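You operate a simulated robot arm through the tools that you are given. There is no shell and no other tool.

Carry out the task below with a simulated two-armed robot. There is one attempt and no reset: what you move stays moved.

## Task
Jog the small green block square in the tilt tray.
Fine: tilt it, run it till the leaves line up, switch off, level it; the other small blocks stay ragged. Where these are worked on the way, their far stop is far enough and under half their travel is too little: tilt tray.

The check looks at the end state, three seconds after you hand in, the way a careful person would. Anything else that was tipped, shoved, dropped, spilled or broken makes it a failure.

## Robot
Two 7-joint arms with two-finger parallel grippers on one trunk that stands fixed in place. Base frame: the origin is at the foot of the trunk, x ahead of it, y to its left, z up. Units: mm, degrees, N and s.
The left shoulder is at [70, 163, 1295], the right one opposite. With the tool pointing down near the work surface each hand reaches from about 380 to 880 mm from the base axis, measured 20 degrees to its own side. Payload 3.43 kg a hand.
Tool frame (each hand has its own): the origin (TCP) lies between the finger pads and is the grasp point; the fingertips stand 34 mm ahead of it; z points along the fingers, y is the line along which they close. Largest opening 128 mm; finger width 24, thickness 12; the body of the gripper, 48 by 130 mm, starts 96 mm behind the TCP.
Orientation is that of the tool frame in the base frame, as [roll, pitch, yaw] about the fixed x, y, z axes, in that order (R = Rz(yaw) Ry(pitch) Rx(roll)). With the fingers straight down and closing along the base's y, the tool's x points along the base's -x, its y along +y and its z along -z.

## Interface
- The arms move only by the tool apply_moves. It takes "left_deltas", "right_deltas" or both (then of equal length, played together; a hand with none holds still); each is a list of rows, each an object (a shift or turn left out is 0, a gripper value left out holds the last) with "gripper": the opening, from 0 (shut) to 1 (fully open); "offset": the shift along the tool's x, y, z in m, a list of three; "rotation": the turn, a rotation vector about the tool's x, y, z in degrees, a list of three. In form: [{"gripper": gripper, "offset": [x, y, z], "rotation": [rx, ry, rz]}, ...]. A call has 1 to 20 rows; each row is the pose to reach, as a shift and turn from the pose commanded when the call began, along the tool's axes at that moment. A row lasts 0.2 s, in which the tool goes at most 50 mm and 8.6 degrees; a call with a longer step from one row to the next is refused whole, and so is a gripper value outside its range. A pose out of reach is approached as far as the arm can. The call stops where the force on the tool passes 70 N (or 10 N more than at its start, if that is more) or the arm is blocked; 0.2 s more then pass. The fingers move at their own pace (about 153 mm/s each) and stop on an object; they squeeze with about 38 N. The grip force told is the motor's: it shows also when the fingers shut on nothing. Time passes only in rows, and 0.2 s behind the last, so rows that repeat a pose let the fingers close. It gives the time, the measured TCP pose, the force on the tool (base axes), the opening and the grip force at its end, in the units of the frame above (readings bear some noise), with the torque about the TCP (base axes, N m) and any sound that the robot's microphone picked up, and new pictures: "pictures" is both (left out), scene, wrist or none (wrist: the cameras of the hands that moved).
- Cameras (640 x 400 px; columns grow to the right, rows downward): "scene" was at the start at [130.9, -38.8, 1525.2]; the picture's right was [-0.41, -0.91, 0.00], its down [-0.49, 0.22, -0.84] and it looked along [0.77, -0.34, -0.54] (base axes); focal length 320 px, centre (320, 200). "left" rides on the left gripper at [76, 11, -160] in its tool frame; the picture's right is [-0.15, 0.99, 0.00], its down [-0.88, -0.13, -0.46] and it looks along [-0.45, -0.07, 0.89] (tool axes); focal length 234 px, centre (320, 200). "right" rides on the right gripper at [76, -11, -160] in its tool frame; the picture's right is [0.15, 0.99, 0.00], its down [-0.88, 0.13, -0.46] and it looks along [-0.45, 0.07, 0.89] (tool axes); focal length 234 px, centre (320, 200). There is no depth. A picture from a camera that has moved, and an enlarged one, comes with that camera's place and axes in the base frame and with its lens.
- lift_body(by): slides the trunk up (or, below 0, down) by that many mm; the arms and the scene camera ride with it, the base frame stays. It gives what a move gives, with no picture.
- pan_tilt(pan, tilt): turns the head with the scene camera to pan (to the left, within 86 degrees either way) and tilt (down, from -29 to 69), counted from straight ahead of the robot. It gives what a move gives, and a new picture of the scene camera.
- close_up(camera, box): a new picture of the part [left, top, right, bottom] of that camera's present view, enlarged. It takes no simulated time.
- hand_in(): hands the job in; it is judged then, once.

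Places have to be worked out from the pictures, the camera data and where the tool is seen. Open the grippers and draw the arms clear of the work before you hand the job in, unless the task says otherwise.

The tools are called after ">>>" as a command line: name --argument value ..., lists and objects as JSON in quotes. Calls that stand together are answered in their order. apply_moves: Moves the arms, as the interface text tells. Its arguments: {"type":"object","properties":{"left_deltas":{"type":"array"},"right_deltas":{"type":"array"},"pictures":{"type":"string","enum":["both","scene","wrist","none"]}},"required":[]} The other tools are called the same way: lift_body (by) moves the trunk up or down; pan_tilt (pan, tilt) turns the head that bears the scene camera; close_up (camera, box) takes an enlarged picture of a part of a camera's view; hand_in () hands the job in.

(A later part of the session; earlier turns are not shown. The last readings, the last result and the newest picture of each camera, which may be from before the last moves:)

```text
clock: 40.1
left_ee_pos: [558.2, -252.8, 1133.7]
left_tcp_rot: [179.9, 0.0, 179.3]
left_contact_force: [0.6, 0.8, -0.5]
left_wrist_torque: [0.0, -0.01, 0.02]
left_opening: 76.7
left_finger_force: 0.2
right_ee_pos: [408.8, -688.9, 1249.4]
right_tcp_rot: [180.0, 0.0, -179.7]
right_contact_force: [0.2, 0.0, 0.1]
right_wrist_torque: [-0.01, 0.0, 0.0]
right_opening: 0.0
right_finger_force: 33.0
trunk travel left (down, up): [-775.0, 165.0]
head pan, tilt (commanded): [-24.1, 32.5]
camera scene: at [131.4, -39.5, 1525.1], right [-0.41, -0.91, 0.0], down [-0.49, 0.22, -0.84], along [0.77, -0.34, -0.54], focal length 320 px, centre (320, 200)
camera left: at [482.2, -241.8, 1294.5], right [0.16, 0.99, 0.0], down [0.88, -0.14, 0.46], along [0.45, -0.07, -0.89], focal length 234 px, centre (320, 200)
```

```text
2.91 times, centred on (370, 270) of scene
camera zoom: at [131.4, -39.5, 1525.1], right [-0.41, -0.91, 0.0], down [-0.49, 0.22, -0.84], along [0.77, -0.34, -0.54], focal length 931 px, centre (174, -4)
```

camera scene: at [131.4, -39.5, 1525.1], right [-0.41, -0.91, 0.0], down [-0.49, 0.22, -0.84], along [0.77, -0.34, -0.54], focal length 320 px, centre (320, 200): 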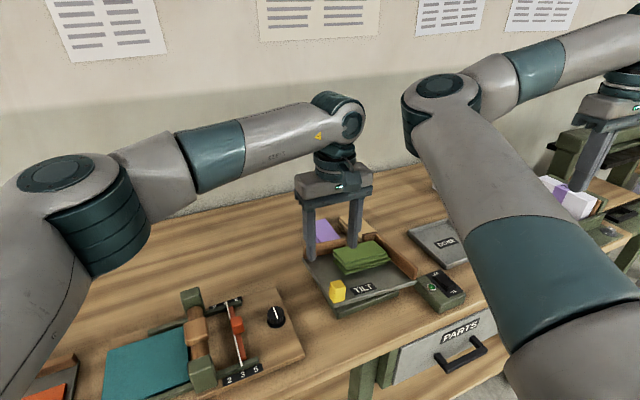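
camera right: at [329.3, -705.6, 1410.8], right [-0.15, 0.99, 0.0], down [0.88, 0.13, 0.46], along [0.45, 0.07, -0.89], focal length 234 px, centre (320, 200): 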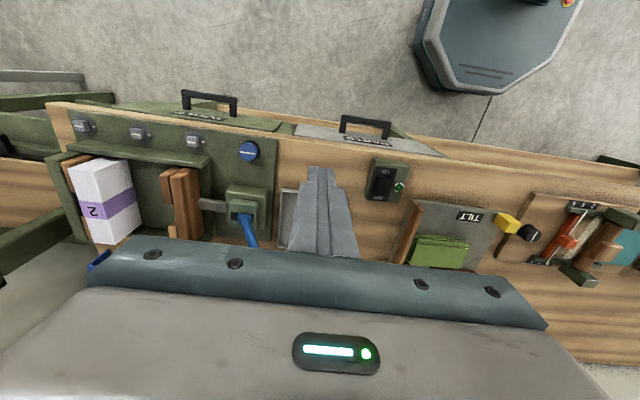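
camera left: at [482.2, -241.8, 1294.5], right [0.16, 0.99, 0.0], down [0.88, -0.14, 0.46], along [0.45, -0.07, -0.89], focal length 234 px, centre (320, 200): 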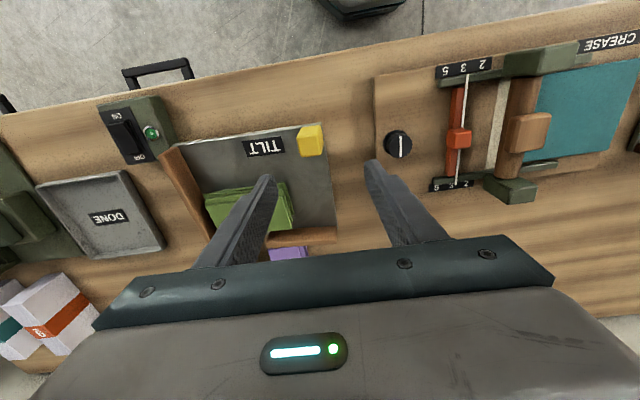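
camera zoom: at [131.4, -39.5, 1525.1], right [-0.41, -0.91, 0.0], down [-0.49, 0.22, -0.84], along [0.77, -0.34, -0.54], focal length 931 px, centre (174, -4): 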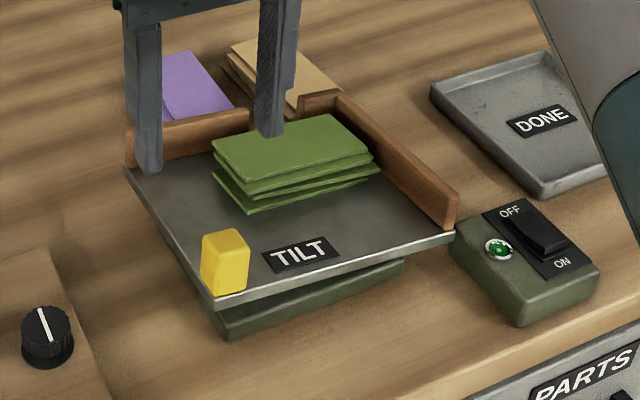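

The tray stays at about 7° with nothing touching it. I turn the left hand so its closing direction lies along the hinge (yaw ≈ 138.5°), which lets the tab pivot freely between the pads, and bring it over the tab.

>>> apply_moves --left_deltas '[{"gripper": 0.45, "offset": [0.0015, -0.002, 0.01], "rotation": [0, 0, 8.2]}, {"gripper": 0.45, "offset": [0.003, -0.005, 0.02], "rotation": [0, 0, 16.4]}, {"gripper": 0.45, "offset": [0.0045, -0.008, 0.03], "rotation": [0, 0, 24.6]}, {"gripper": 0.45, "offset": [0.006, -0.01, 0.045], "rotation": [0, 0, 32.8]}, {"gripper": 0.45, "offset": [0.0077, -0.0118, 0.06], "rotation": [0, 0, 40.8]}, {"gripper": 0.45, "offset": [0.0077, -0.0118, 0.06], "rotation": [0, 0, 40.8]}]'

>>> close_up --camera "left" --box '[200, 80, 440, 230]'

>>> close_up --camera "scene" --box '[260, 210, 480, 330]'

```text
clock: 41.5
left_ee_pos: [550.2, -263.5, 1073.4]
left_tcp_rot: [179.9, 0.1, 138.2]
left_contact_force: [0.8, 0.8, 0.6]
left_wrist_torque: [0.03, -0.01, 0.03]
left_opening: 57.7
left_finger_force: 0.0
right_ee_pos: [409.9, -688.5, 1251.4]
right_tcp_rot: [179.8, 0.1, -179.8]
right_contact_force: [-0.1, 0.3, 0.6]
right_wrist_torque: [-0.01, -0.02, 0.0]
right_opening: 0.0
right_finger_force: 33.0
trunk travel left (down, up): [-775.0, 165.0]
head pan, tilt (commanded): [-24.1, 32.5]
camera scene: at [130.7, -38.8, 1525.2], right [-0.41, -0.91, 0.0], down [-0.49, 0.22, -0.84], along [0.77, -0.34, -0.54], focal length 320 px, centre (320, 200)
camera left: at [500.5, -206.0, 1234.9], right [0.77, 0.64, 0.0], down [0.57, -0.68, 0.46], along [0.29, -0.35, -0.89], focal length 234 px, centre (320, 200)
```

scene: 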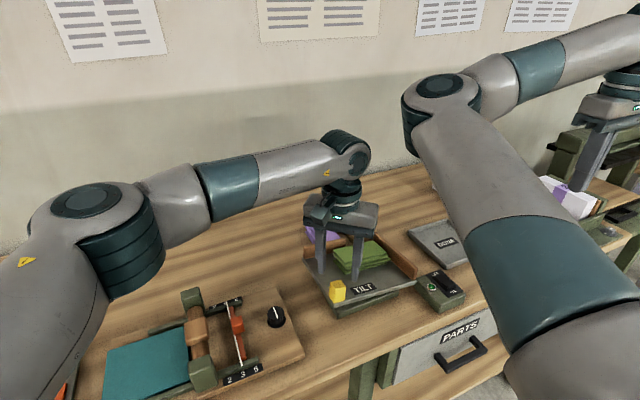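
left: 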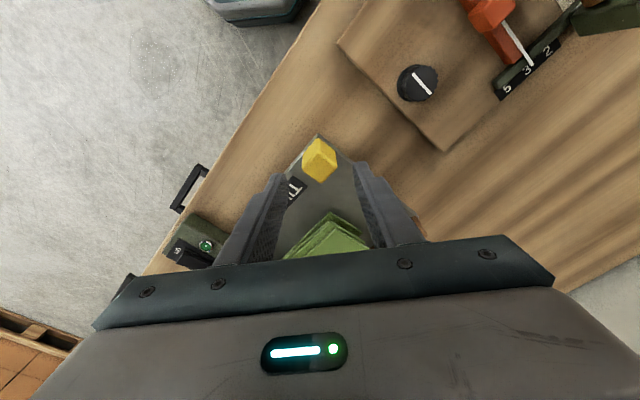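

```text
2.67 times, centred on (320, 155) of left
camera zoom: at [500.5, -206.0, 1234.9], right [0.77, 0.64, 0.0], down [0.57, -0.68, 0.46], along [0.29, -0.35, -0.89], focal length 624 px, centre (320, 320)
```

zoom: 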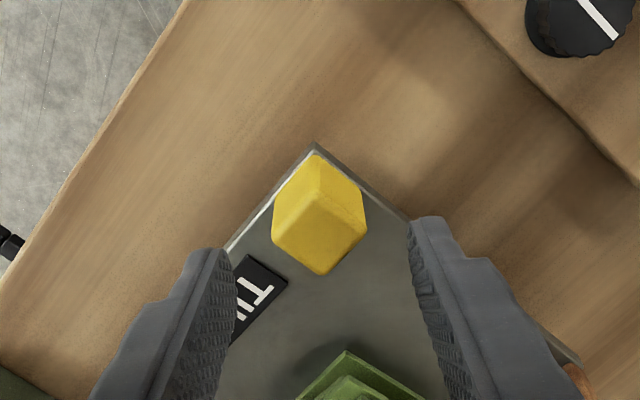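

```text
2.91 times, centred on (370, 270) of scene
camera zoom: at [130.7, -38.8, 1525.2], right [-0.41, -0.91, 0.0], down [-0.49, 0.22, -0.84], along [0.77, -0.34, -0.54], focal length 931 px, centre (174, -4)
```

zoom: 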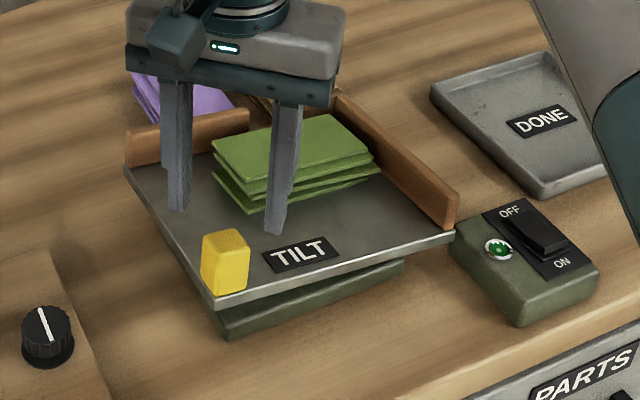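

The tab sits centrally as a diamond between the fingers. I descend so the tips are just above the raised plate corner.

>>> apply_moves --left_deltas '[{"gripper": 0.45, "offset": [0.001, 0, 0.025]}, {"gripper": 0.45, "offset": [0.001, 0, 0.05]}, {"gripper": 0.45, "offset": [0.001, 0, 0.06]}, {"gripper": 0.45, "offset": [0.001, 0, 0.06]}]'

>>> close_up --camera "left" --box '[200, 80, 440, 230]'

>>> close_up --camera "scene" --box '[260, 210, 480, 330]'

```text
clock: 42.5
left_ee_pos: [547.9, -263.6, 1012.6]
left_tcp_rot: [-179.9, 0.0, 138.4]
left_contact_force: [1.0, -0.4, 0.3]
left_wrist_torque: [0.01, 0.02, 0.0]
left_opening: 57.8
left_finger_force: 0.0
right_ee_pos: [409.5, -689.0, 1251.2]
right_tcp_rot: [179.8, 0.0, -179.7]
right_contact_force: [0.3, 0.3, -0.3]
right_wrist_torque: [0.04, 0.0, -0.03]
right_opening: 0.0
right_finger_force: 33.1
trunk travel left (down, up): [-775.0, 165.0]
head pan, tilt (commanded): [-24.1, 32.5]
camera scene: at [131.0, -38.9, 1525.2], right [-0.41, -0.91, 0.0], down [-0.49, 0.22, -0.84], along [0.77, -0.34, -0.54], focal length 320 px, centre (320, 200)
camera left: at [500.2, -205.0, 1174.0], right [0.77, 0.64, 0.0], down [0.57, -0.68, 0.46], along [0.29, -0.35, -0.89], focal length 234 px, centre (320, 200)
```

scene: 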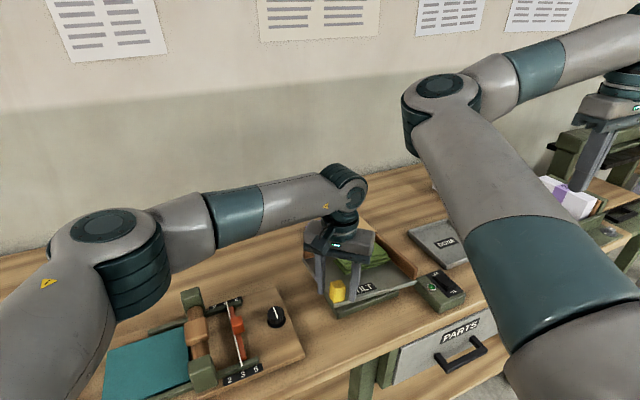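
left: 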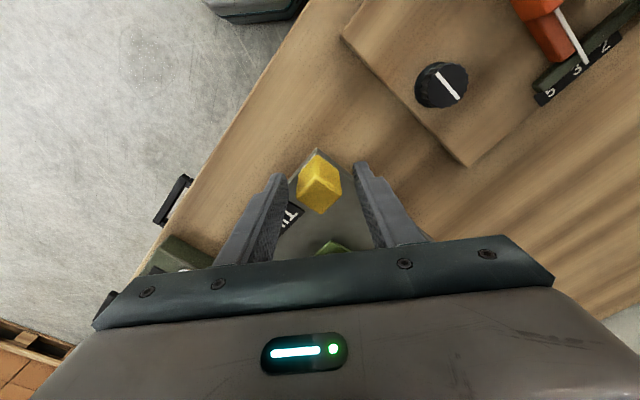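

```text
2.67 times, centred on (320, 155) of left
camera zoom: at [500.2, -205.0, 1174.0], right [0.77, 0.64, 0.0], down [0.57, -0.68, 0.46], along [0.29, -0.35, -0.89], focal length 624 px, centre (320, 320)
```

zoom: 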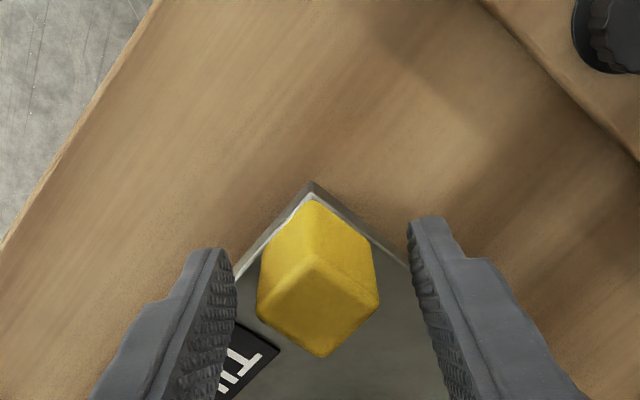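

```text
2.91 times, centred on (370, 270) of scene
camera zoom: at [131.0, -38.9, 1525.2], right [-0.41, -0.91, 0.0], down [-0.49, 0.22, -0.84], along [0.77, -0.34, -0.54], focal length 931 px, centre (174, -4)
```

zoom: 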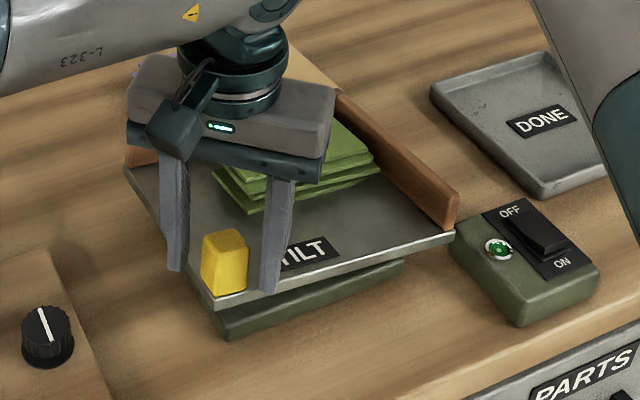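

The tab's corner edges are centred on the pads. I close the fingers on it.

>>> apply_moves --left_deltas '[{"gripper": 0.38}, {"gripper": 0.33}, {"gripper": 0.29}, {"gripper": 0.25}, {"gripper": 0.2}, {"gripper": 0.15}]' --pictures "wrist"

```text
clock: 43.9
left_ee_pos: [548.2, -262.7, 1014.3]
left_tcp_rot: [179.9, 0.0, 138.3]
left_contact_force: [-3.5, -2.9, -0.6]
left_wrist_torque: [1.25, -0.9, -0.26]
left_opening: 39.3
left_finger_force: 45.0
right_ee_pos: [409.0, -690.2, 1250.9]
right_tcp_rot: [179.9, 0.0, -179.7]
right_contact_force: [0.0, 0.0, 1.2]
right_wrist_torque: [0.02, -0.02, 0.02]
right_opening: 0.0
right_finger_force: 33.0
trunk travel left (down, up): [-775.0, 165.0]
head pan, tilt (commanded): [-24.1, 32.5]
camera left: at [499.4, -205.8, 1174.3], right [0.77, 0.64, 0.0], down [0.57, -0.68, 0.46], along [0.29, -0.35, -0.89], focal length 234 px, centre (320, 200)
```

left: 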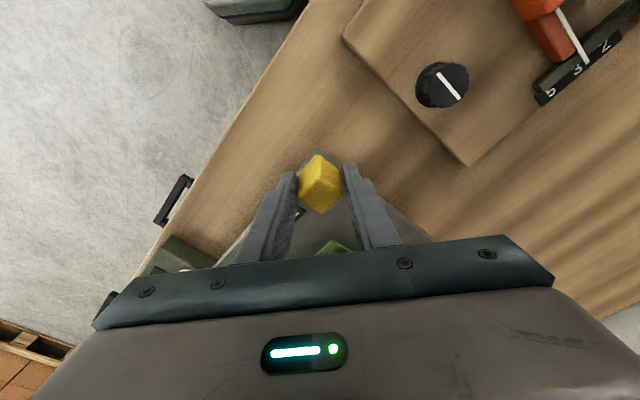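

Gripped at 39 mm across its edges. I follow the hinge arc upward towards about 15°.

>>> apply_moves --left_deltas '[{"gripper": 0.15, "offset": [-0.001, 0, -0.004]}, {"gripper": 0.15, "offset": [-0.0025, 0, -0.008]}, {"gripper": 0.15, "offset": [-0.0045, 0, -0.012]}, {"gripper": 0.15, "offset": [-0.0065, 0, -0.016]}, {"gripper": 0.15, "offset": [-0.0075, 0, -0.019]}, {"gripper": 0.15, "offset": [-0.0075, 0, -0.019]}]'

>>> close_up --camera "scene" --box '[260, 210, 480, 330]'

```text
clock: 45.3
left_ee_pos: [554.6, -269.6, 1032.2]
left_tcp_rot: [-180.0, -0.1, 138.5]
left_contact_force: [-11.9, 1.4, -37.1]
left_wrist_torque: [1.01, -0.68, -0.26]
left_opening: 39.9
left_finger_force: 44.9
right_ee_pos: [410.4, -690.0, 1248.9]
right_tcp_rot: [179.9, 0.0, -179.7]
right_contact_force: [-0.7, -0.4, 0.0]
right_wrist_torque: [-0.01, 0.03, 0.01]
right_opening: 0.0
right_finger_force: 33.4
trunk travel left (down, up): [-775.0, 165.0]
head pan, tilt (commanded): [-24.1, 32.5]
camera scene: at [132.5, -40.7, 1524.8], right [-0.41, -0.91, 0.0], down [-0.49, 0.22, -0.84], along [0.77, -0.34, -0.54], focal length 320 px, centre (320, 200)
camera left: at [506.0, -212.1, 1192.7], right [0.77, 0.64, 0.0], down [0.57, -0.68, 0.45], along [0.29, -0.35, -0.89], focal length 234 px, centre (320, 200)
```

scene: 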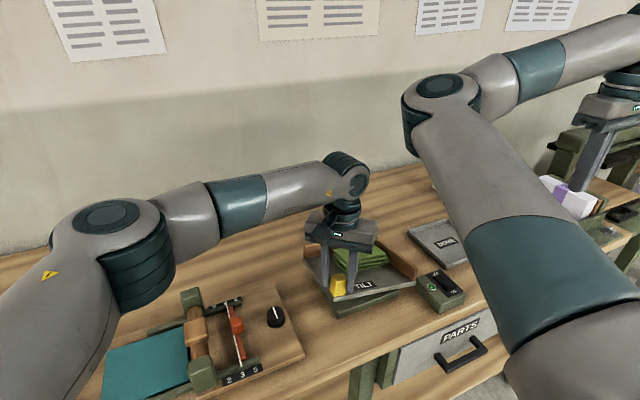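
left: 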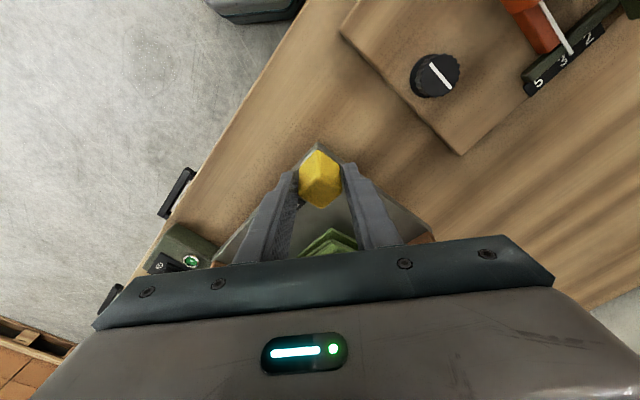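

```text
2.91 times, centred on (370, 270) of scene
camera zoom: at [132.5, -40.7, 1524.8], right [-0.41, -0.91, 0.0], down [-0.49, 0.22, -0.84], along [0.77, -0.34, -0.54], focal length 931 px, centre (174, -4)
```

zoom: 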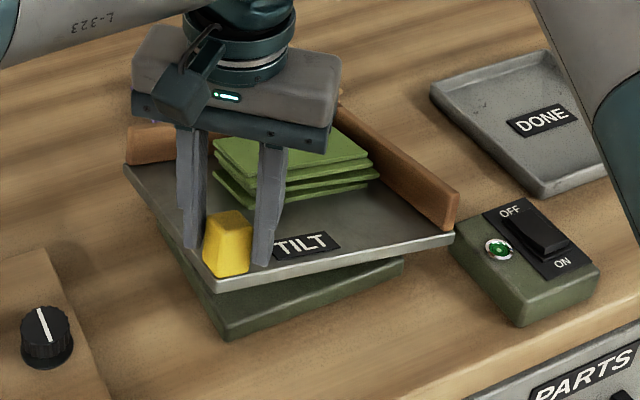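

Tilt is now roughly 15°. The lifting force rose to about 38 N; I go a little further along the arc to see whether the stop is here.

>>> apply_moves --left_deltas '[{"gripper": 0.15, "offset": [-0.0015, 0, -0.002]}, {"gripper": 0.15, "offset": [-0.003, 0, -0.004]}, {"gripper": 0.15, "offset": [-0.003, 0, -0.004]}]'

>>> close_up --camera "scene" --box '[260, 210, 480, 330]'

```text
clock: 46.1
left_ee_pos: [557.0, -272.1, 1035.9]
left_tcp_rot: [179.9, -0.2, 138.5]
left_contact_force: [-17.8, 4.4, -35.0]
left_wrist_torque: [1.03, -0.29, -0.2]
left_opening: 39.6
left_finger_force: 45.3
right_ee_pos: [409.5, -690.2, 1250.5]
right_tcp_rot: [179.9, 0.1, -179.7]
right_contact_force: [-0.6, -0.2, 0.0]
right_wrist_torque: [-0.01, 0.02, -0.01]
right_opening: 0.0
right_finger_force: 33.3
trunk travel left (down, up): [-775.0, 165.0]
head pan, tilt (commanded): [-24.1, 32.5]
camera scene: at [131.2, -40.0, 1525.1], right [-0.41, -0.91, 0.0], down [-0.49, 0.22, -0.84], along [0.77, -0.34, -0.54], focal length 320 px, centre (320, 200)
camera left: at [507.5, -213.3, 1197.5], right [0.77, 0.64, 0.0], down [0.57, -0.68, 0.45], along [0.29, -0.35, -0.89], focal length 234 px, centre (320, 200)
```

scene: 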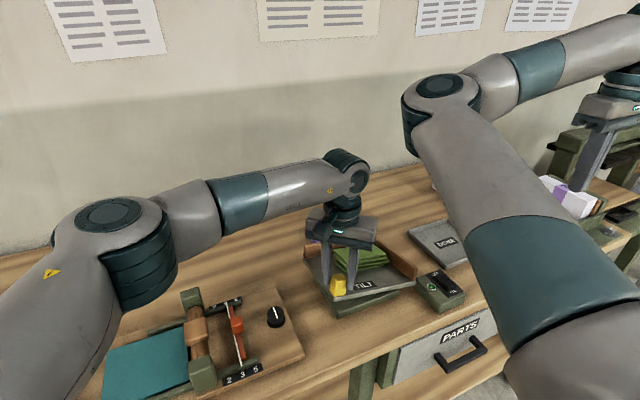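
left: 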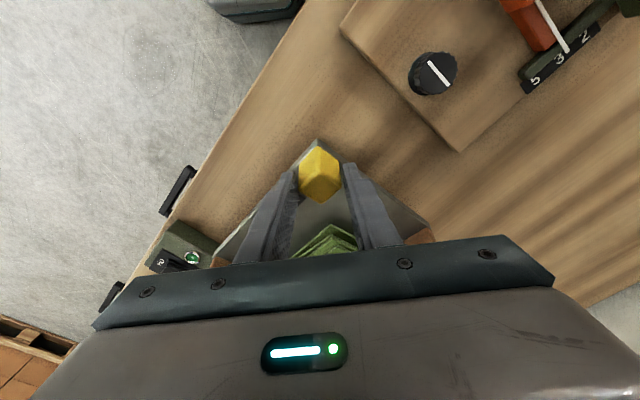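

```text
2.91 times, centred on (370, 270) of scene
camera zoom: at [131.2, -40.0, 1525.1], right [-0.41, -0.91, 0.0], down [-0.49, 0.22, -0.84], along [0.77, -0.34, -0.54], focal length 931 px, centre (174, -4)
```

zoom: 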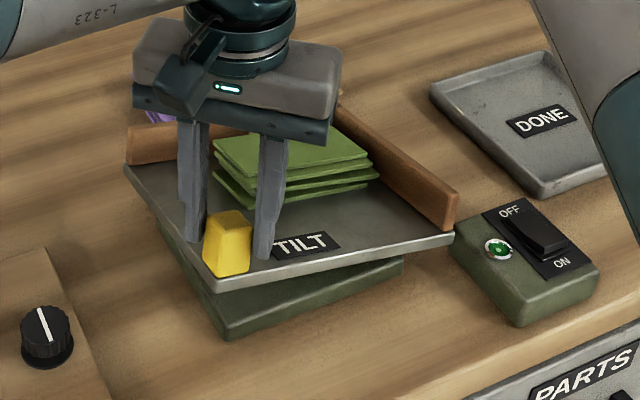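

The plate corner matches a tilt of about 12° and did not move in this last step while the fingers slid up the tab under 35 N — so the tray is at its far stop. I relieve the pull, open the fingers and rise clear, checking that it holds.

>>> apply_moves --left_deltas '[{"gripper": 0.15, "offset": [0.002, 0, 0.003]}, {"gripper": 0.3, "offset": [0.002, 0, 0.003]}, {"gripper": 0.5, "offset": [0.002, 0, 0.003]}, {"gripper": 0.5, "offset": [0.002, 0, -0.02]}, {"gripper": 0.5, "offset": [0.002, 0, -0.06]}, {"gripper": 0.5, "offset": [0.002, 0, -0.1]}]'

>>> close_up --camera "scene" --box '[260, 210, 480, 330]'

```text
clock: 47.5
left_ee_pos: [555.0, -269.7, 1138.5]
left_tcp_rot: [179.9, 0.0, 138.4]
left_contact_force: [-1.0, 0.0, -0.1]
left_wrist_torque: [0.0, -0.05, -0.02]
left_opening: 64.0
left_finger_force: 0.1
right_ee_pos: [407.5, -688.0, 1251.7]
right_tcp_rot: [179.9, 0.1, -179.7]
right_contact_force: [0.0, 0.7, 0.4]
right_wrist_torque: [0.01, -0.01, 0.02]
right_opening: 0.0
right_finger_force: 32.9
trunk travel left (down, up): [-775.0, 165.0]
head pan, tilt (commanded): [-24.1, 32.5]
camera scene: at [130.1, -38.8, 1525.2], right [-0.41, -0.91, 0.0], down [-0.49, 0.22, -0.84], along [0.77, -0.34, -0.54], focal length 320 px, centre (320, 200)
camera left: at [505.5, -211.8, 1299.7], right [0.77, 0.64, 0.0], down [0.57, -0.68, 0.46], along [0.29, -0.35, -0.89], focal length 234 px, centre (320, 200)
```

scene: 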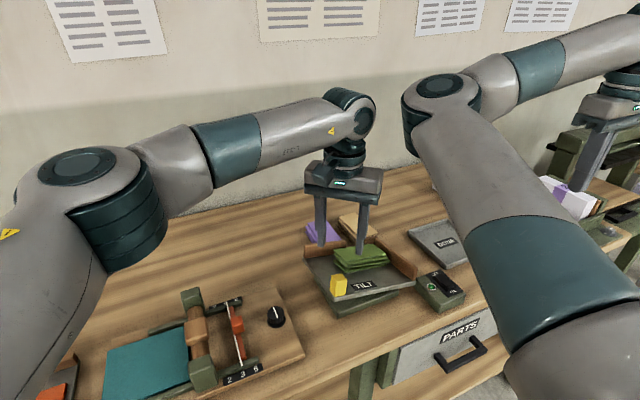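
left: 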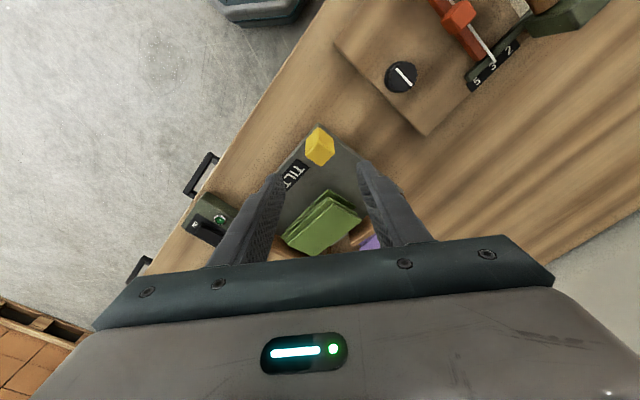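

```text
2.91 times, centred on (370, 270) of scene
camera zoom: at [130.1, -38.8, 1525.2], right [-0.41, -0.91, 0.0], down [-0.49, 0.22, -0.84], along [0.77, -0.34, -0.54], focal length 931 px, centre (174, -4)
```

zoom: 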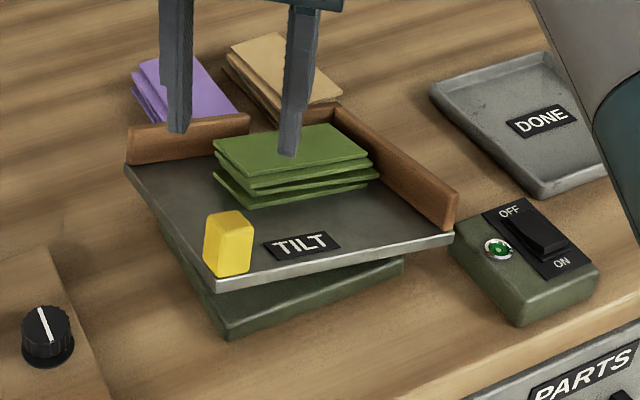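

The tray holds at its far stop without any hand on it. I withdraw the left hand to the left, turning it back, so the right arm can get at the switch.

>>> apply_moves --left_deltas '[{"gripper": 0.5, "offset": [0.03, 0.029, -0.03], "rotation": [0, 0, -4]}, {"gripper": 0.5, "offset": [0.06, 0.058, -0.05], "rotation": [0, 0, -8]}, {"gripper": 0.5, "offset": [0.09, 0.087, -0.06], "rotation": [0, 0, -12]}, {"gripper": 0.5, "offset": [0.12, 0.117, -0.06], "rotation": [0, 0, -16]}, {"gripper": 0.5, "offset": [0.15, 0.147, -0.06], "rotation": [0, 0, -20]}, {"gripper": 0.5, "offset": [0.18, 0.177, -0.06], "rotation": [0, 0, -25]}, {"gripper": 0.5, "offset": [0.21, 0.206, -0.06], "rotation": [0, 0, -30]}, {"gripper": 0.5, "offset": [0.24, 0.235, -0.06], "rotation": [0, 0, -35]}, {"gripper": 0.5, "offset": [0.27, 0.264, -0.06], "rotation": [0, 0, -39]}, {"gripper": 0.5, "offset": [0.3, 0.294, -0.06], "rotation": [0, 0, -41.6]}]' --pictures "scene"

>>> close_up --camera "scene" --box '[260, 210, 480, 330]'

>>> close_up --camera "scene" --box '[400, 250, 480, 320]'

```text
refused: row 1 steps farther than a row can; nothing moved
```

```text
2.91 times, centred on (370, 270) of scene
camera zoom: at [130.1, -38.8, 1525.2], right [-0.41, -0.91, 0.0], down [-0.49, 0.22, -0.84], along [0.77, -0.34, -0.54], focal length 931 px, centre (174, -4)
```

zoom: 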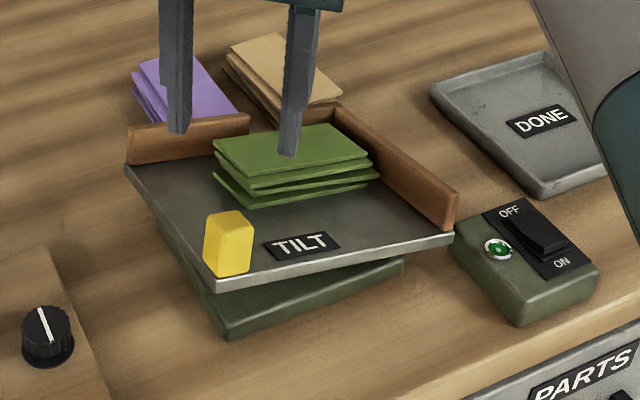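

```text
5.71 times, centred on (440, 285) of scene
camera zoom: at [130.1, -38.8, 1525.2], right [-0.41, -0.91, 0.0], down [-0.49, 0.22, -0.84], along [0.77, -0.34, -0.54], focal length 1829 px, centre (-366, -286)
```

zoom: 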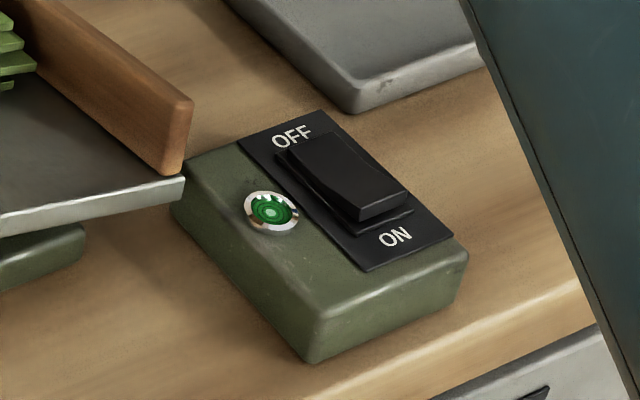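

The first row stepped a hair too far, so nothing moved; I repeat the withdrawal with smaller first steps.

>>> apply_moves --left_deltas '[{"gripper": 0.5, "offset": [0.02, 0.02, -0.025], "rotation": [0, 0, -4]}, {"gripper": 0.5, "offset": [0.045, 0.045, -0.045], "rotation": [0, 0, -8]}, {"gripper": 0.5, "offset": [0.075, 0.074, -0.06], "rotation": [0, 0, -12]}, {"gripper": 0.5, "offset": [0.105, 0.103, -0.06], "rotation": [0, 0, -16]}, {"gripper": 0.5, "offset": [0.135, 0.132, -0.06], "rotation": [0, 0, -20]}, {"gripper": 0.5, "offset": [0.165, 0.161, -0.06], "rotation": [0, 0, -25]}, {"gripper": 0.5, "offset": [0.195, 0.19, -0.06], "rotation": [0, 0, -30]}, {"gripper": 0.5, "offset": [0.225, 0.22, -0.06], "rotation": [0, 0, -35]}, {"gripper": 0.5, "offset": [0.255, 0.25, -0.06], "rotation": [0, 0, -39]}, {"gripper": 0.5, "offset": [0.285, 0.28, -0.06], "rotation": [0, 0, -41.6]}, {"gripper": 0.5, "offset": [0.3, 0.294, -0.06], "rotation": [0, 0, -41.6]}]' --pictures "scene"

```text
clock: 49.9
left_ee_pos: [525.4, 150.4, 1199.3]
left_tcp_rot: [-179.9, 0.1, -180.0]
left_contact_force: [0.1, -0.8, -1.2]
left_wrist_torque: [-0.01, 0.03, 0.01]
left_opening: 63.9
left_finger_force: 0.0
right_ee_pos: [409.2, -688.5, 1251.3]
right_tcp_rot: [180.0, -0.1, -179.7]
right_contact_force: [0.3, -0.5, 0.4]
right_wrist_torque: [0.0, -0.03, 0.0]
right_opening: 0.0
right_finger_force: 33.5
trunk travel left (down, up): [-775.0, 165.0]
head pan, tilt (commanded): [-24.1, 32.5]
camera scene: at [130.6, -38.4, 1525.2], right [-0.41, -0.91, 0.0], down [-0.49, 0.22, -0.84], along [0.77, -0.34, -0.54], focal length 320 px, centre (320, 200)
```

scene: 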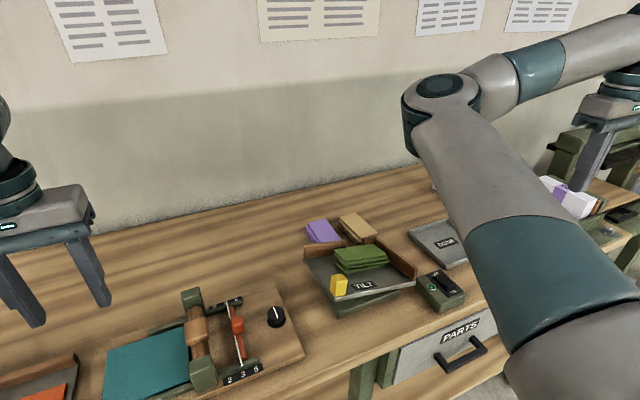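

The tray still stands tilted. The rocker spans about x 484–528 at y ≈ −536 with the ON end nearest the robot, raised to z ≈ 952; I bring the closed right fingers above its ON end.

>>> apply_moves --right_deltas '[{"gripper": 0.0, "offset": [-0.013, 0.025, 0.028]}, {"gripper": 0.0, "offset": [-0.026, 0.05, 0.056]}, {"gripper": 0.0, "offset": [-0.04, 0.075, 0.084]}, {"gripper": 0.0, "offset": [-0.053, 0.1, 0.112]}, {"gripper": 0.0, "offset": [-0.066, 0.125, 0.14]}, {"gripper": 0.0, "offset": [-0.079, 0.153, 0.171]}, {"gripper": 0.0, "offset": [-0.079, 0.153, 0.2]}, {"gripper": 0.0, "offset": [-0.079, 0.153, 0.2]}]'

>>> close_up --camera "right" --box '[220, 80, 420, 205]'

>>> close_up --camera "scene" --box '[380, 200, 540, 320]'

```text
clock: 51.7
left_ee_pos: [525.7, 150.5, 1197.8]
left_tcp_rot: [180.0, 0.0, 180.0]
left_contact_force: [-0.5, -0.4, 0.0]
left_wrist_torque: [-0.01, 0.01, 0.0]
left_opening: 64.1
left_finger_force: 0.2
right_ee_pos: [487.4, -535.2, 1053.7]
right_tcp_rot: [-180.0, 0.0, -179.8]
right_contact_force: [0.8, -0.2, 0.5]
right_wrist_torque: [0.01, 0.01, 0.01]
right_opening: 0.0
right_finger_force: 32.4
trunk travel left (down, up): [-775.0, 165.0]
head pan, tilt (commanded): [-24.1, 32.5]
camera scene: at [130.6, -38.5, 1525.2], right [-0.41, -0.91, 0.0], down [-0.49, 0.22, -0.84], along [0.77, -0.34, -0.54], focal length 320 px, centre (320, 200)
camera right: at [411.4, -548.4, 1213.0], right [-0.15, 0.99, 0.0], down [0.88, 0.13, 0.46], along [0.45, 0.07, -0.89], focal length 234 px, centre (320, 200)
```

scene: 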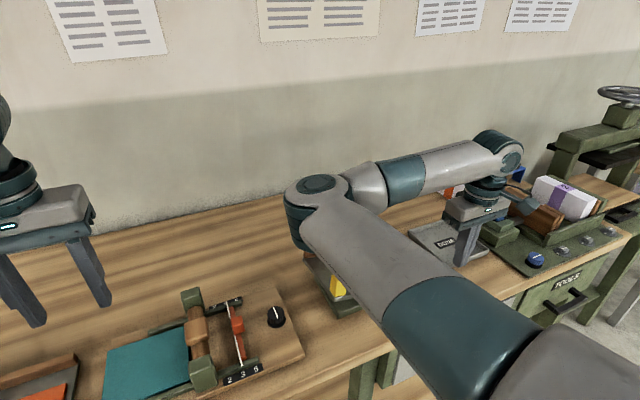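
right: 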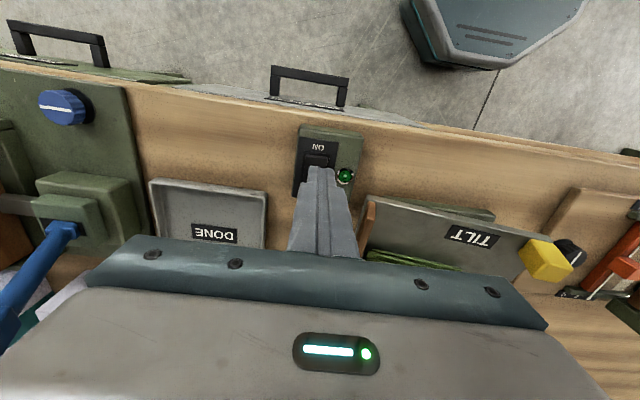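

```text
3.20 times, centred on (320, 142) of right
camera zoom: at [411.4, -548.4, 1213.0], right [-0.15, 0.99, 0.0], down [0.88, 0.13, 0.46], along [0.45, 0.07, -0.89], focal length 749 px, centre (320, 384)
```

zoom: 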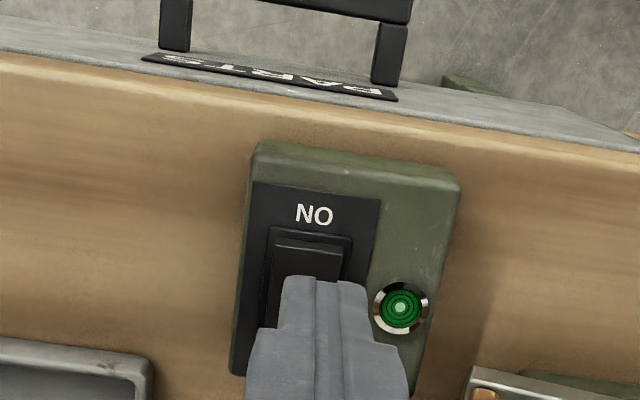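

```text
3.33 times, centred on (460, 260) of scene
camera zoom: at [130.6, -38.5, 1525.2], right [-0.41, -0.91, 0.0], down [-0.49, 0.22, -0.84], along [0.77, -0.34, -0.54], focal length 1067 px, centre (-147, 0)
```

zoom: 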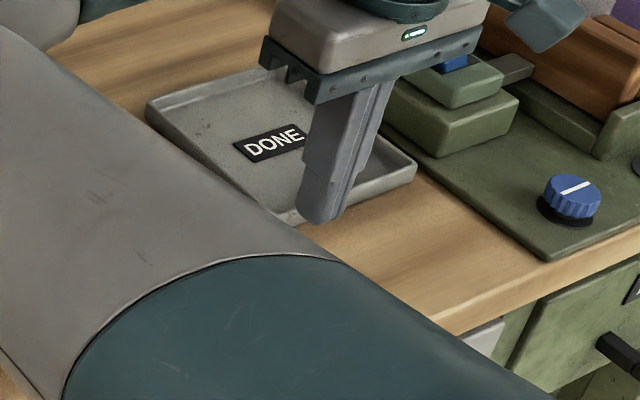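

The fingertip is over the rocker's ON end (rocker centre y ≈ −538). I shift 3 mm and lower to just above it.

>>> apply_moves --right_deltas '[{"gripper": 0.0, "offset": [0, -0.003, 0.02]}, {"gripper": 0.0, "offset": [0, -0.003, 0.04]}, {"gripper": 0.0, "offset": [0, -0.003, 0.058]}, {"gripper": 0.0, "offset": [0, -0.003, 0.058]}]' --pictures "wrist"

>>> close_up --camera "right" --box '[240, 80, 400, 205]'

```text
clock: 52.7
left_ee_pos: [525.2, 149.7, 1198.6]
left_tcp_rot: [-180.0, 0.0, -179.9]
left_contact_force: [-0.3, -0.1, 0.2]
left_wrist_torque: [0.05, 0.06, 0.02]
left_opening: 64.0
left_finger_force: 0.1
right_ee_pos: [488.1, -538.6, 993.0]
right_tcp_rot: [179.9, -0.1, -179.7]
right_contact_force: [0.1, 0.2, 0.4]
right_wrist_torque: [-0.02, -0.03, 0.01]
right_opening: 0.0
right_finger_force: 33.0
trunk travel left (down, up): [-775.0, 165.0]
head pan, tilt (commanded): [-24.1, 32.5]
camera right: at [411.8, -551.3, 1152.6], right [-0.15, 0.99, 0.0], down [0.88, 0.13, 0.46], along [0.45, 0.07, -0.89], focal length 234 px, centre (320, 200)
```

right: 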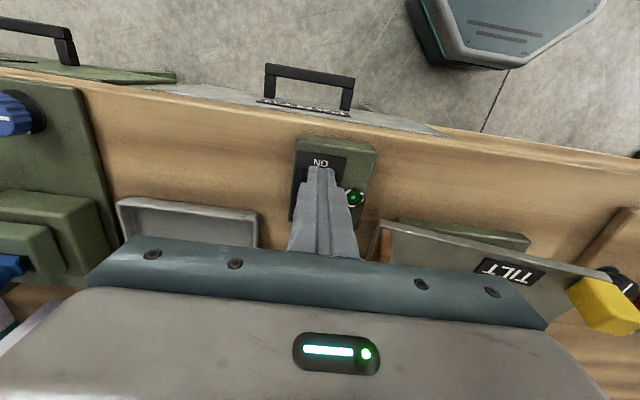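

```text
3.20 times, centred on (320, 142) of right
camera zoom: at [411.8, -551.3, 1152.6], right [-0.15, 0.99, 0.0], down [0.88, 0.13, 0.46], along [0.45, 0.07, -0.89], focal length 749 px, centre (320, 384)
```

zoom: 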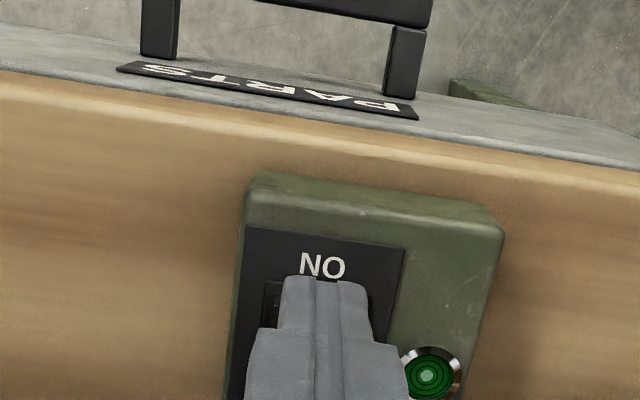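

The tip is right over the ON end. I press down in small steps, watching force and sound.

>>> apply_moves --right_deltas '[{"gripper": 0.0, "offset": [0, 0, 0.004]}, {"gripper": 0.0, "offset": [0, 0, 0.008]}, {"gripper": 0.0, "offset": [0, 0, 0.012]}]' --pictures "wrist"

```text
clock: 53.5
left_ee_pos: [526.1, 151.5, 1199.5]
left_tcp_rot: [-180.0, 0.0, 180.0]
left_contact_force: [-0.5, 0.3, 0.1]
left_wrist_torque: [0.03, 0.0, 0.02]
left_opening: 63.8
left_finger_force: 0.1
right_ee_pos: [486.6, -538.8, 981.6]
right_tcp_rot: [-180.0, -0.1, -179.7]
right_contact_force: [-1.4, 0.3, 1.5]
right_wrist_torque: [-0.02, 0.05, -0.01]
right_opening: 0.0
right_finger_force: 32.9
trunk travel left (down, up): [-775.0, 165.0]
head pan, tilt (commanded): [-24.1, 32.5]
camera right: at [411.7, -551.1, 1141.1], right [-0.15, 0.99, 0.0], down [0.88, 0.13, 0.46], along [0.45, 0.07, -0.89], focal length 234 px, centre (320, 200)
```

right: 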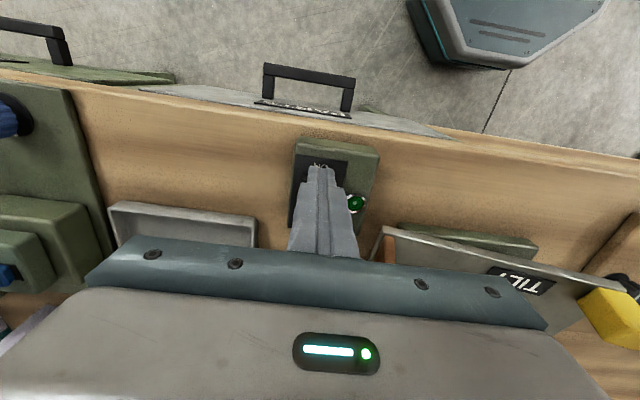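

Light contact begins at tip z ≈ 948. I press on a few millimetres more.

>>> apply_moves --right_deltas '[{"gripper": 0.0, "offset": [0, 0, 0.003]}, {"gripper": 0.0, "offset": [0, 0, 0.006]}]' --pictures "wrist"

```text
clock: 54.1
left_ee_pos: [524.8, 151.0, 1199.6]
left_tcp_rot: [-180.0, 0.1, 179.9]
left_contact_force: [-0.4, 0.6, 0.1]
left_wrist_torque: [0.0, -0.01, -0.03]
left_opening: 64.1
left_finger_force: 0.0
right_ee_pos: [488.2, -538.4, 977.3]
right_tcp_rot: [-180.0, 0.2, -179.7]
right_contact_force: [0.4, -2.1, 17.4]
right_wrist_torque: [-0.08, -0.26, -0.12]
right_opening: 0.1
right_finger_force: 33.0
trunk travel left (down, up): [-775.0, 165.0]
head pan, tilt (commanded): [-24.1, 32.5]
camera right: at [411.8, -550.7, 1138.0], right [-0.15, 0.99, 0.0], down [0.88, 0.14, 0.46], along [0.45, 0.07, -0.89], focal length 234 px, centre (320, 200)
```

right: 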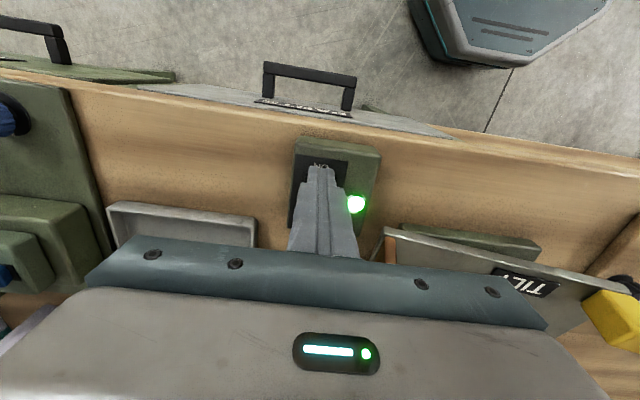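

The lamp lit brightly: the jogger is on. I lift the finger off and look at the block through the left and right cameras.

>>> apply_moves --right_deltas '[{"gripper": 0.0, "offset": [0, 0, -0.03]}, {"gripper": 0.0, "offset": [0, 0, -0.07]}]'

>>> close_up --camera "left" --box '[0, 60, 240, 210]'

>>> close_up --camera "scene" --box '[260, 210, 480, 330]'

```text
clock: 54.7
left_ee_pos: [523.9, 150.5, 1198.7]
left_tcp_rot: [180.0, 0.1, -179.9]
left_contact_force: [0.0, -0.2, -0.9]
left_wrist_torque: [-0.04, 0.0, 0.02]
left_opening: 63.9
left_finger_force: 0.1
right_ee_pos: [487.0, -537.9, 1047.6]
right_tcp_rot: [-179.9, 0.0, -179.7]
right_contact_force: [-0.1, 0.8, -0.2]
right_wrist_torque: [0.0, -0.04, -0.03]
right_opening: 0.0
right_finger_force: 32.5
trunk travel left (down, up): [-775.0, 165.0]
head pan, tilt (commanded): [-24.1, 32.5]
camera scene: at [129.4, -37.4, 1525.2], right [-0.41, -0.91, 0.0], down [-0.49, 0.22, -0.84], along [0.77, -0.34, -0.54], focal length 320 px, centre (320, 200)
camera right: at [412.3, -549.5, 1206.9], right [-0.15, 0.99, 0.0], down [0.88, 0.13, 0.46], along [0.45, 0.07, -0.89], focal length 234 px, centre (320, 200)
```

scene: 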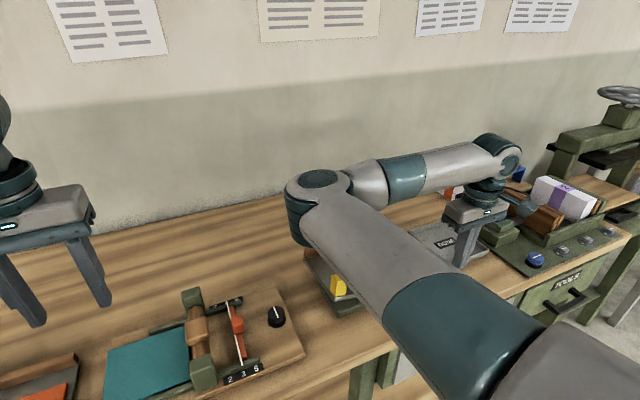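
right: 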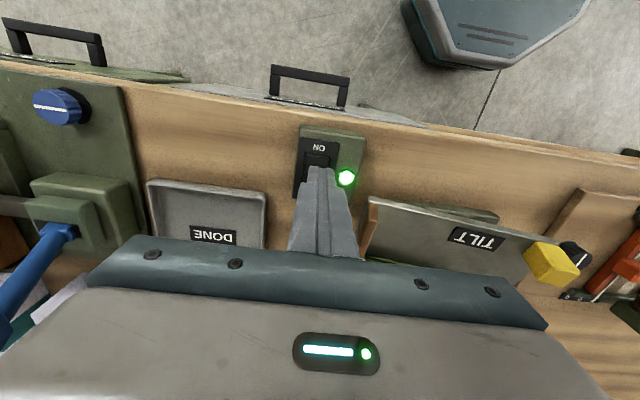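

```text
2.67 times, centred on (120, 135) of left
camera zoom: at [449.0, 161.8, 1359.5], right [0.15, 0.99, 0.0], down [0.88, -0.13, 0.46], along [0.45, -0.07, -0.89], focal length 624 px, centre (853, 373)
```

zoom: 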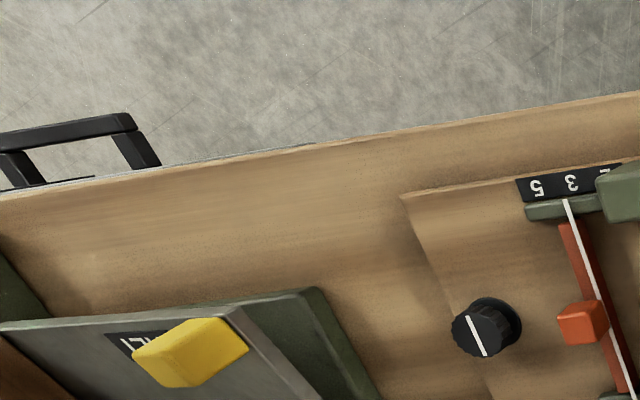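

```text
2.91 times, centred on (370, 270) of scene
camera zoom: at [129.4, -37.4, 1525.2], right [-0.41, -0.91, 0.0], down [-0.49, 0.22, -0.84], along [0.77, -0.34, -0.54], focal length 931 px, centre (174, -4)
```

zoom: 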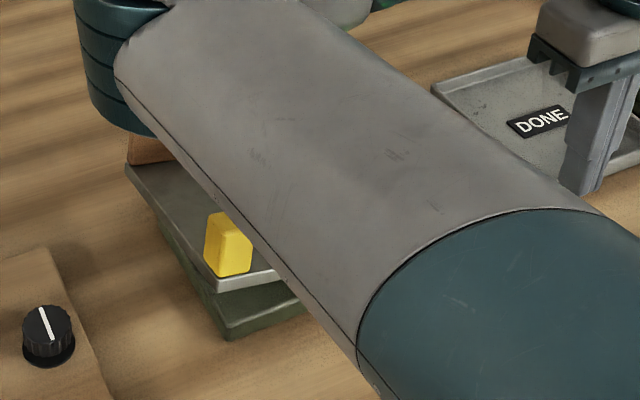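

The lamp stays lit and the tray is still tilted. I look at the block in the lower part of the left camera's view.

>>> close_up --camera "left" --box '[0, 160, 200, 320]'

>>> close_up --camera "right" --box '[340, 180, 600, 340]'

```text
2.50 times, centred on (100, 240) of left
camera zoom: at [449.0, 161.8, 1359.5], right [0.15, 0.99, 0.0], down [0.88, -0.13, 0.46], along [0.45, -0.07, -0.89], focal length 585 px, centre (870, 100)
```

zoom: 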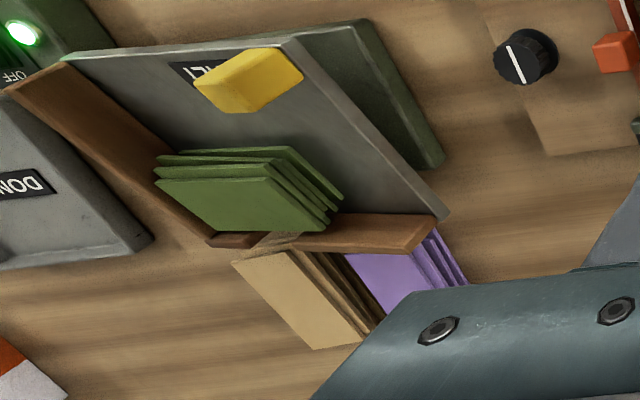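

```text
2.46 times, centred on (470, 260) of right
camera zoom: at [412.3, -549.5, 1206.9], right [-0.15, 0.99, 0.0], down [0.88, 0.13, 0.46], along [0.45, 0.07, -0.89], focal length 576 px, centre (-49, 52)
```

zoom: 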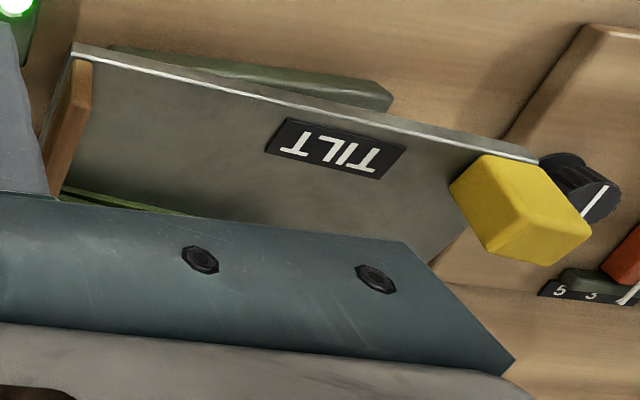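

The left camera sees the block well: it is on the tray near the fences, still ragged. I wait a second with the motor running and look again.

>>> apply_moves --right_deltas '[{"gripper": 0.0}, {"gripper": 0.0}, {"gripper": 0.0}, {"gripper": 0.0}, {"gripper": 0.0}]' --pictures "none"

>>> close_up --camera "left" --box '[0, 160, 200, 320]'

```text
clock: 55.9
left_ee_pos: [526.6, 150.9, 1198.2]
left_tcp_rot: [-180.0, 0.0, 179.9]
left_contact_force: [0.3, 0.5, -0.3]
left_wrist_torque: [0.0, 0.02, 0.01]
left_opening: 64.0
left_finger_force: 0.1
right_ee_pos: [488.3, -538.6, 1047.3]
right_tcp_rot: [180.0, 0.0, -179.8]
right_contact_force: [0.2, -0.6, 0.7]
right_wrist_torque: [0.03, 0.02, 0.01]
right_opening: 0.0
right_finger_force: 32.7
trunk travel left (down, up): [-775.0, 165.0]
head pan, tilt (commanded): [-24.1, 32.5]
```

```text
2.50 times, centred on (100, 240) of left
camera zoom: at [450.3, 160.7, 1359.3], right [0.15, 0.99, 0.0], down [0.88, -0.13, 0.46], along [0.45, -0.07, -0.89], focal length 585 px, centre (870, 100)
```

zoom: 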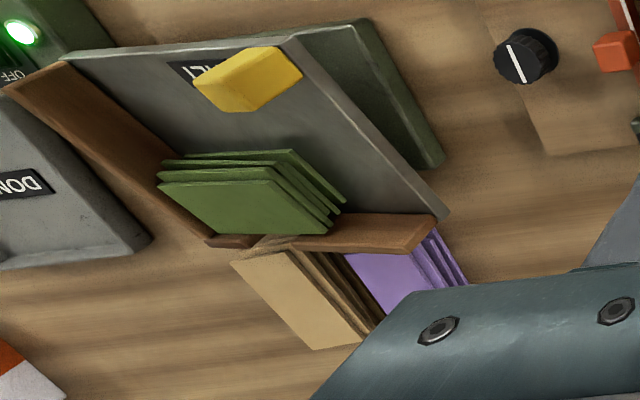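

The leaves are slowly drawing together. I keep waiting in longer stretches.

>>> apply_moves --right_deltas '[{"gripper": 0.0}, {"gripper": 0.0}, {"gripper": 0.0}, {"gripper": 0.0}, {"gripper": 0.0}, {"gripper": 0.0}, {"gripper": 0.0}, {"gripper": 0.0}, {"gripper": 0.0}, {"gripper": 0.0}]' --pictures "none"

>>> close_up --camera "left" --box '[0, 160, 200, 320]'

```text
clock: 58.1
left_ee_pos: [525.9, 150.3, 1197.6]
left_tcp_rot: [179.9, 0.0, 180.0]
left_contact_force: [-0.2, 0.5, 0.6]
left_wrist_torque: [-0.02, -0.01, 0.0]
left_opening: 63.8
left_finger_force: 0.0
right_ee_pos: [487.1, -536.3, 1046.3]
right_tcp_rot: [-180.0, 0.0, -179.7]
right_contact_force: [0.8, 1.0, 0.4]
right_wrist_torque: [-0.02, 0.0, 0.04]
right_opening: 0.3
right_finger_force: 33.3
trunk travel left (down, up): [-775.0, 165.0]
head pan, tilt (commanded): [-24.1, 32.5]
```

```text
2.50 times, centred on (100, 240) of left
camera zoom: at [450.4, 160.6, 1359.3], right [0.15, 0.99, 0.0], down [0.88, -0.13, 0.46], along [0.45, -0.07, -0.89], focal length 585 px, centre (870, 100)
```

zoom: 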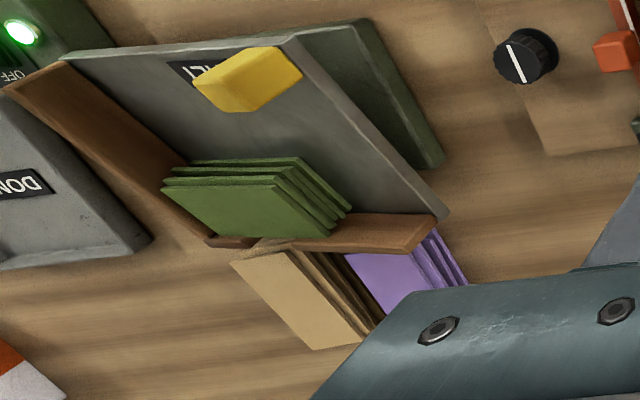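

The leaves visibly come into line and the block is sliding to the fences. I keep it running.

>>> apply_moves --right_deltas '[{"gripper": 0.0}, {"gripper": 0.0}, {"gripper": 0.0}, {"gripper": 0.0}, {"gripper": 0.0}, {"gripper": 0.0}, {"gripper": 0.0}, {"gripper": 0.0}, {"gripper": 0.0}, {"gripper": 0.0}, {"gripper": 0.0}, {"gripper": 0.0}, {"gripper": 0.0}, {"gripper": 0.0}, {"gripper": 0.0}]' --pictures "none"

>>> close_up --camera "left" --box '[0, 160, 200, 320]'

```text
clock: 61.3
left_ee_pos: [525.4, 150.0, 1198.9]
left_tcp_rot: [-179.9, 0.0, 180.0]
left_contact_force: [0.5, -0.3, 0.2]
left_wrist_torque: [0.01, -0.03, 0.03]
left_opening: 63.9
left_finger_force: 0.1
right_ee_pos: [487.8, -538.5, 1046.4]
right_tcp_rot: [180.0, 0.1, -179.7]
right_contact_force: [0.0, 0.4, 0.3]
right_wrist_torque: [0.04, -0.01, 0.02]
right_opening: 0.0
right_finger_force: 32.9
trunk travel left (down, up): [-775.0, 165.0]
head pan, tilt (commanded): [-24.1, 32.5]
```

```text
2.50 times, centred on (100, 240) of left
camera zoom: at [450.3, 160.6, 1359.3], right [0.15, 0.99, 0.0], down [0.88, -0.13, 0.46], along [0.45, -0.07, -0.89], focal length 585 px, centre (870, 100)
```

zoom: 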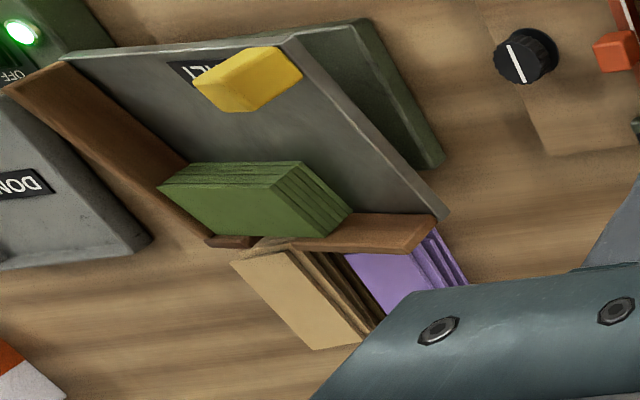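

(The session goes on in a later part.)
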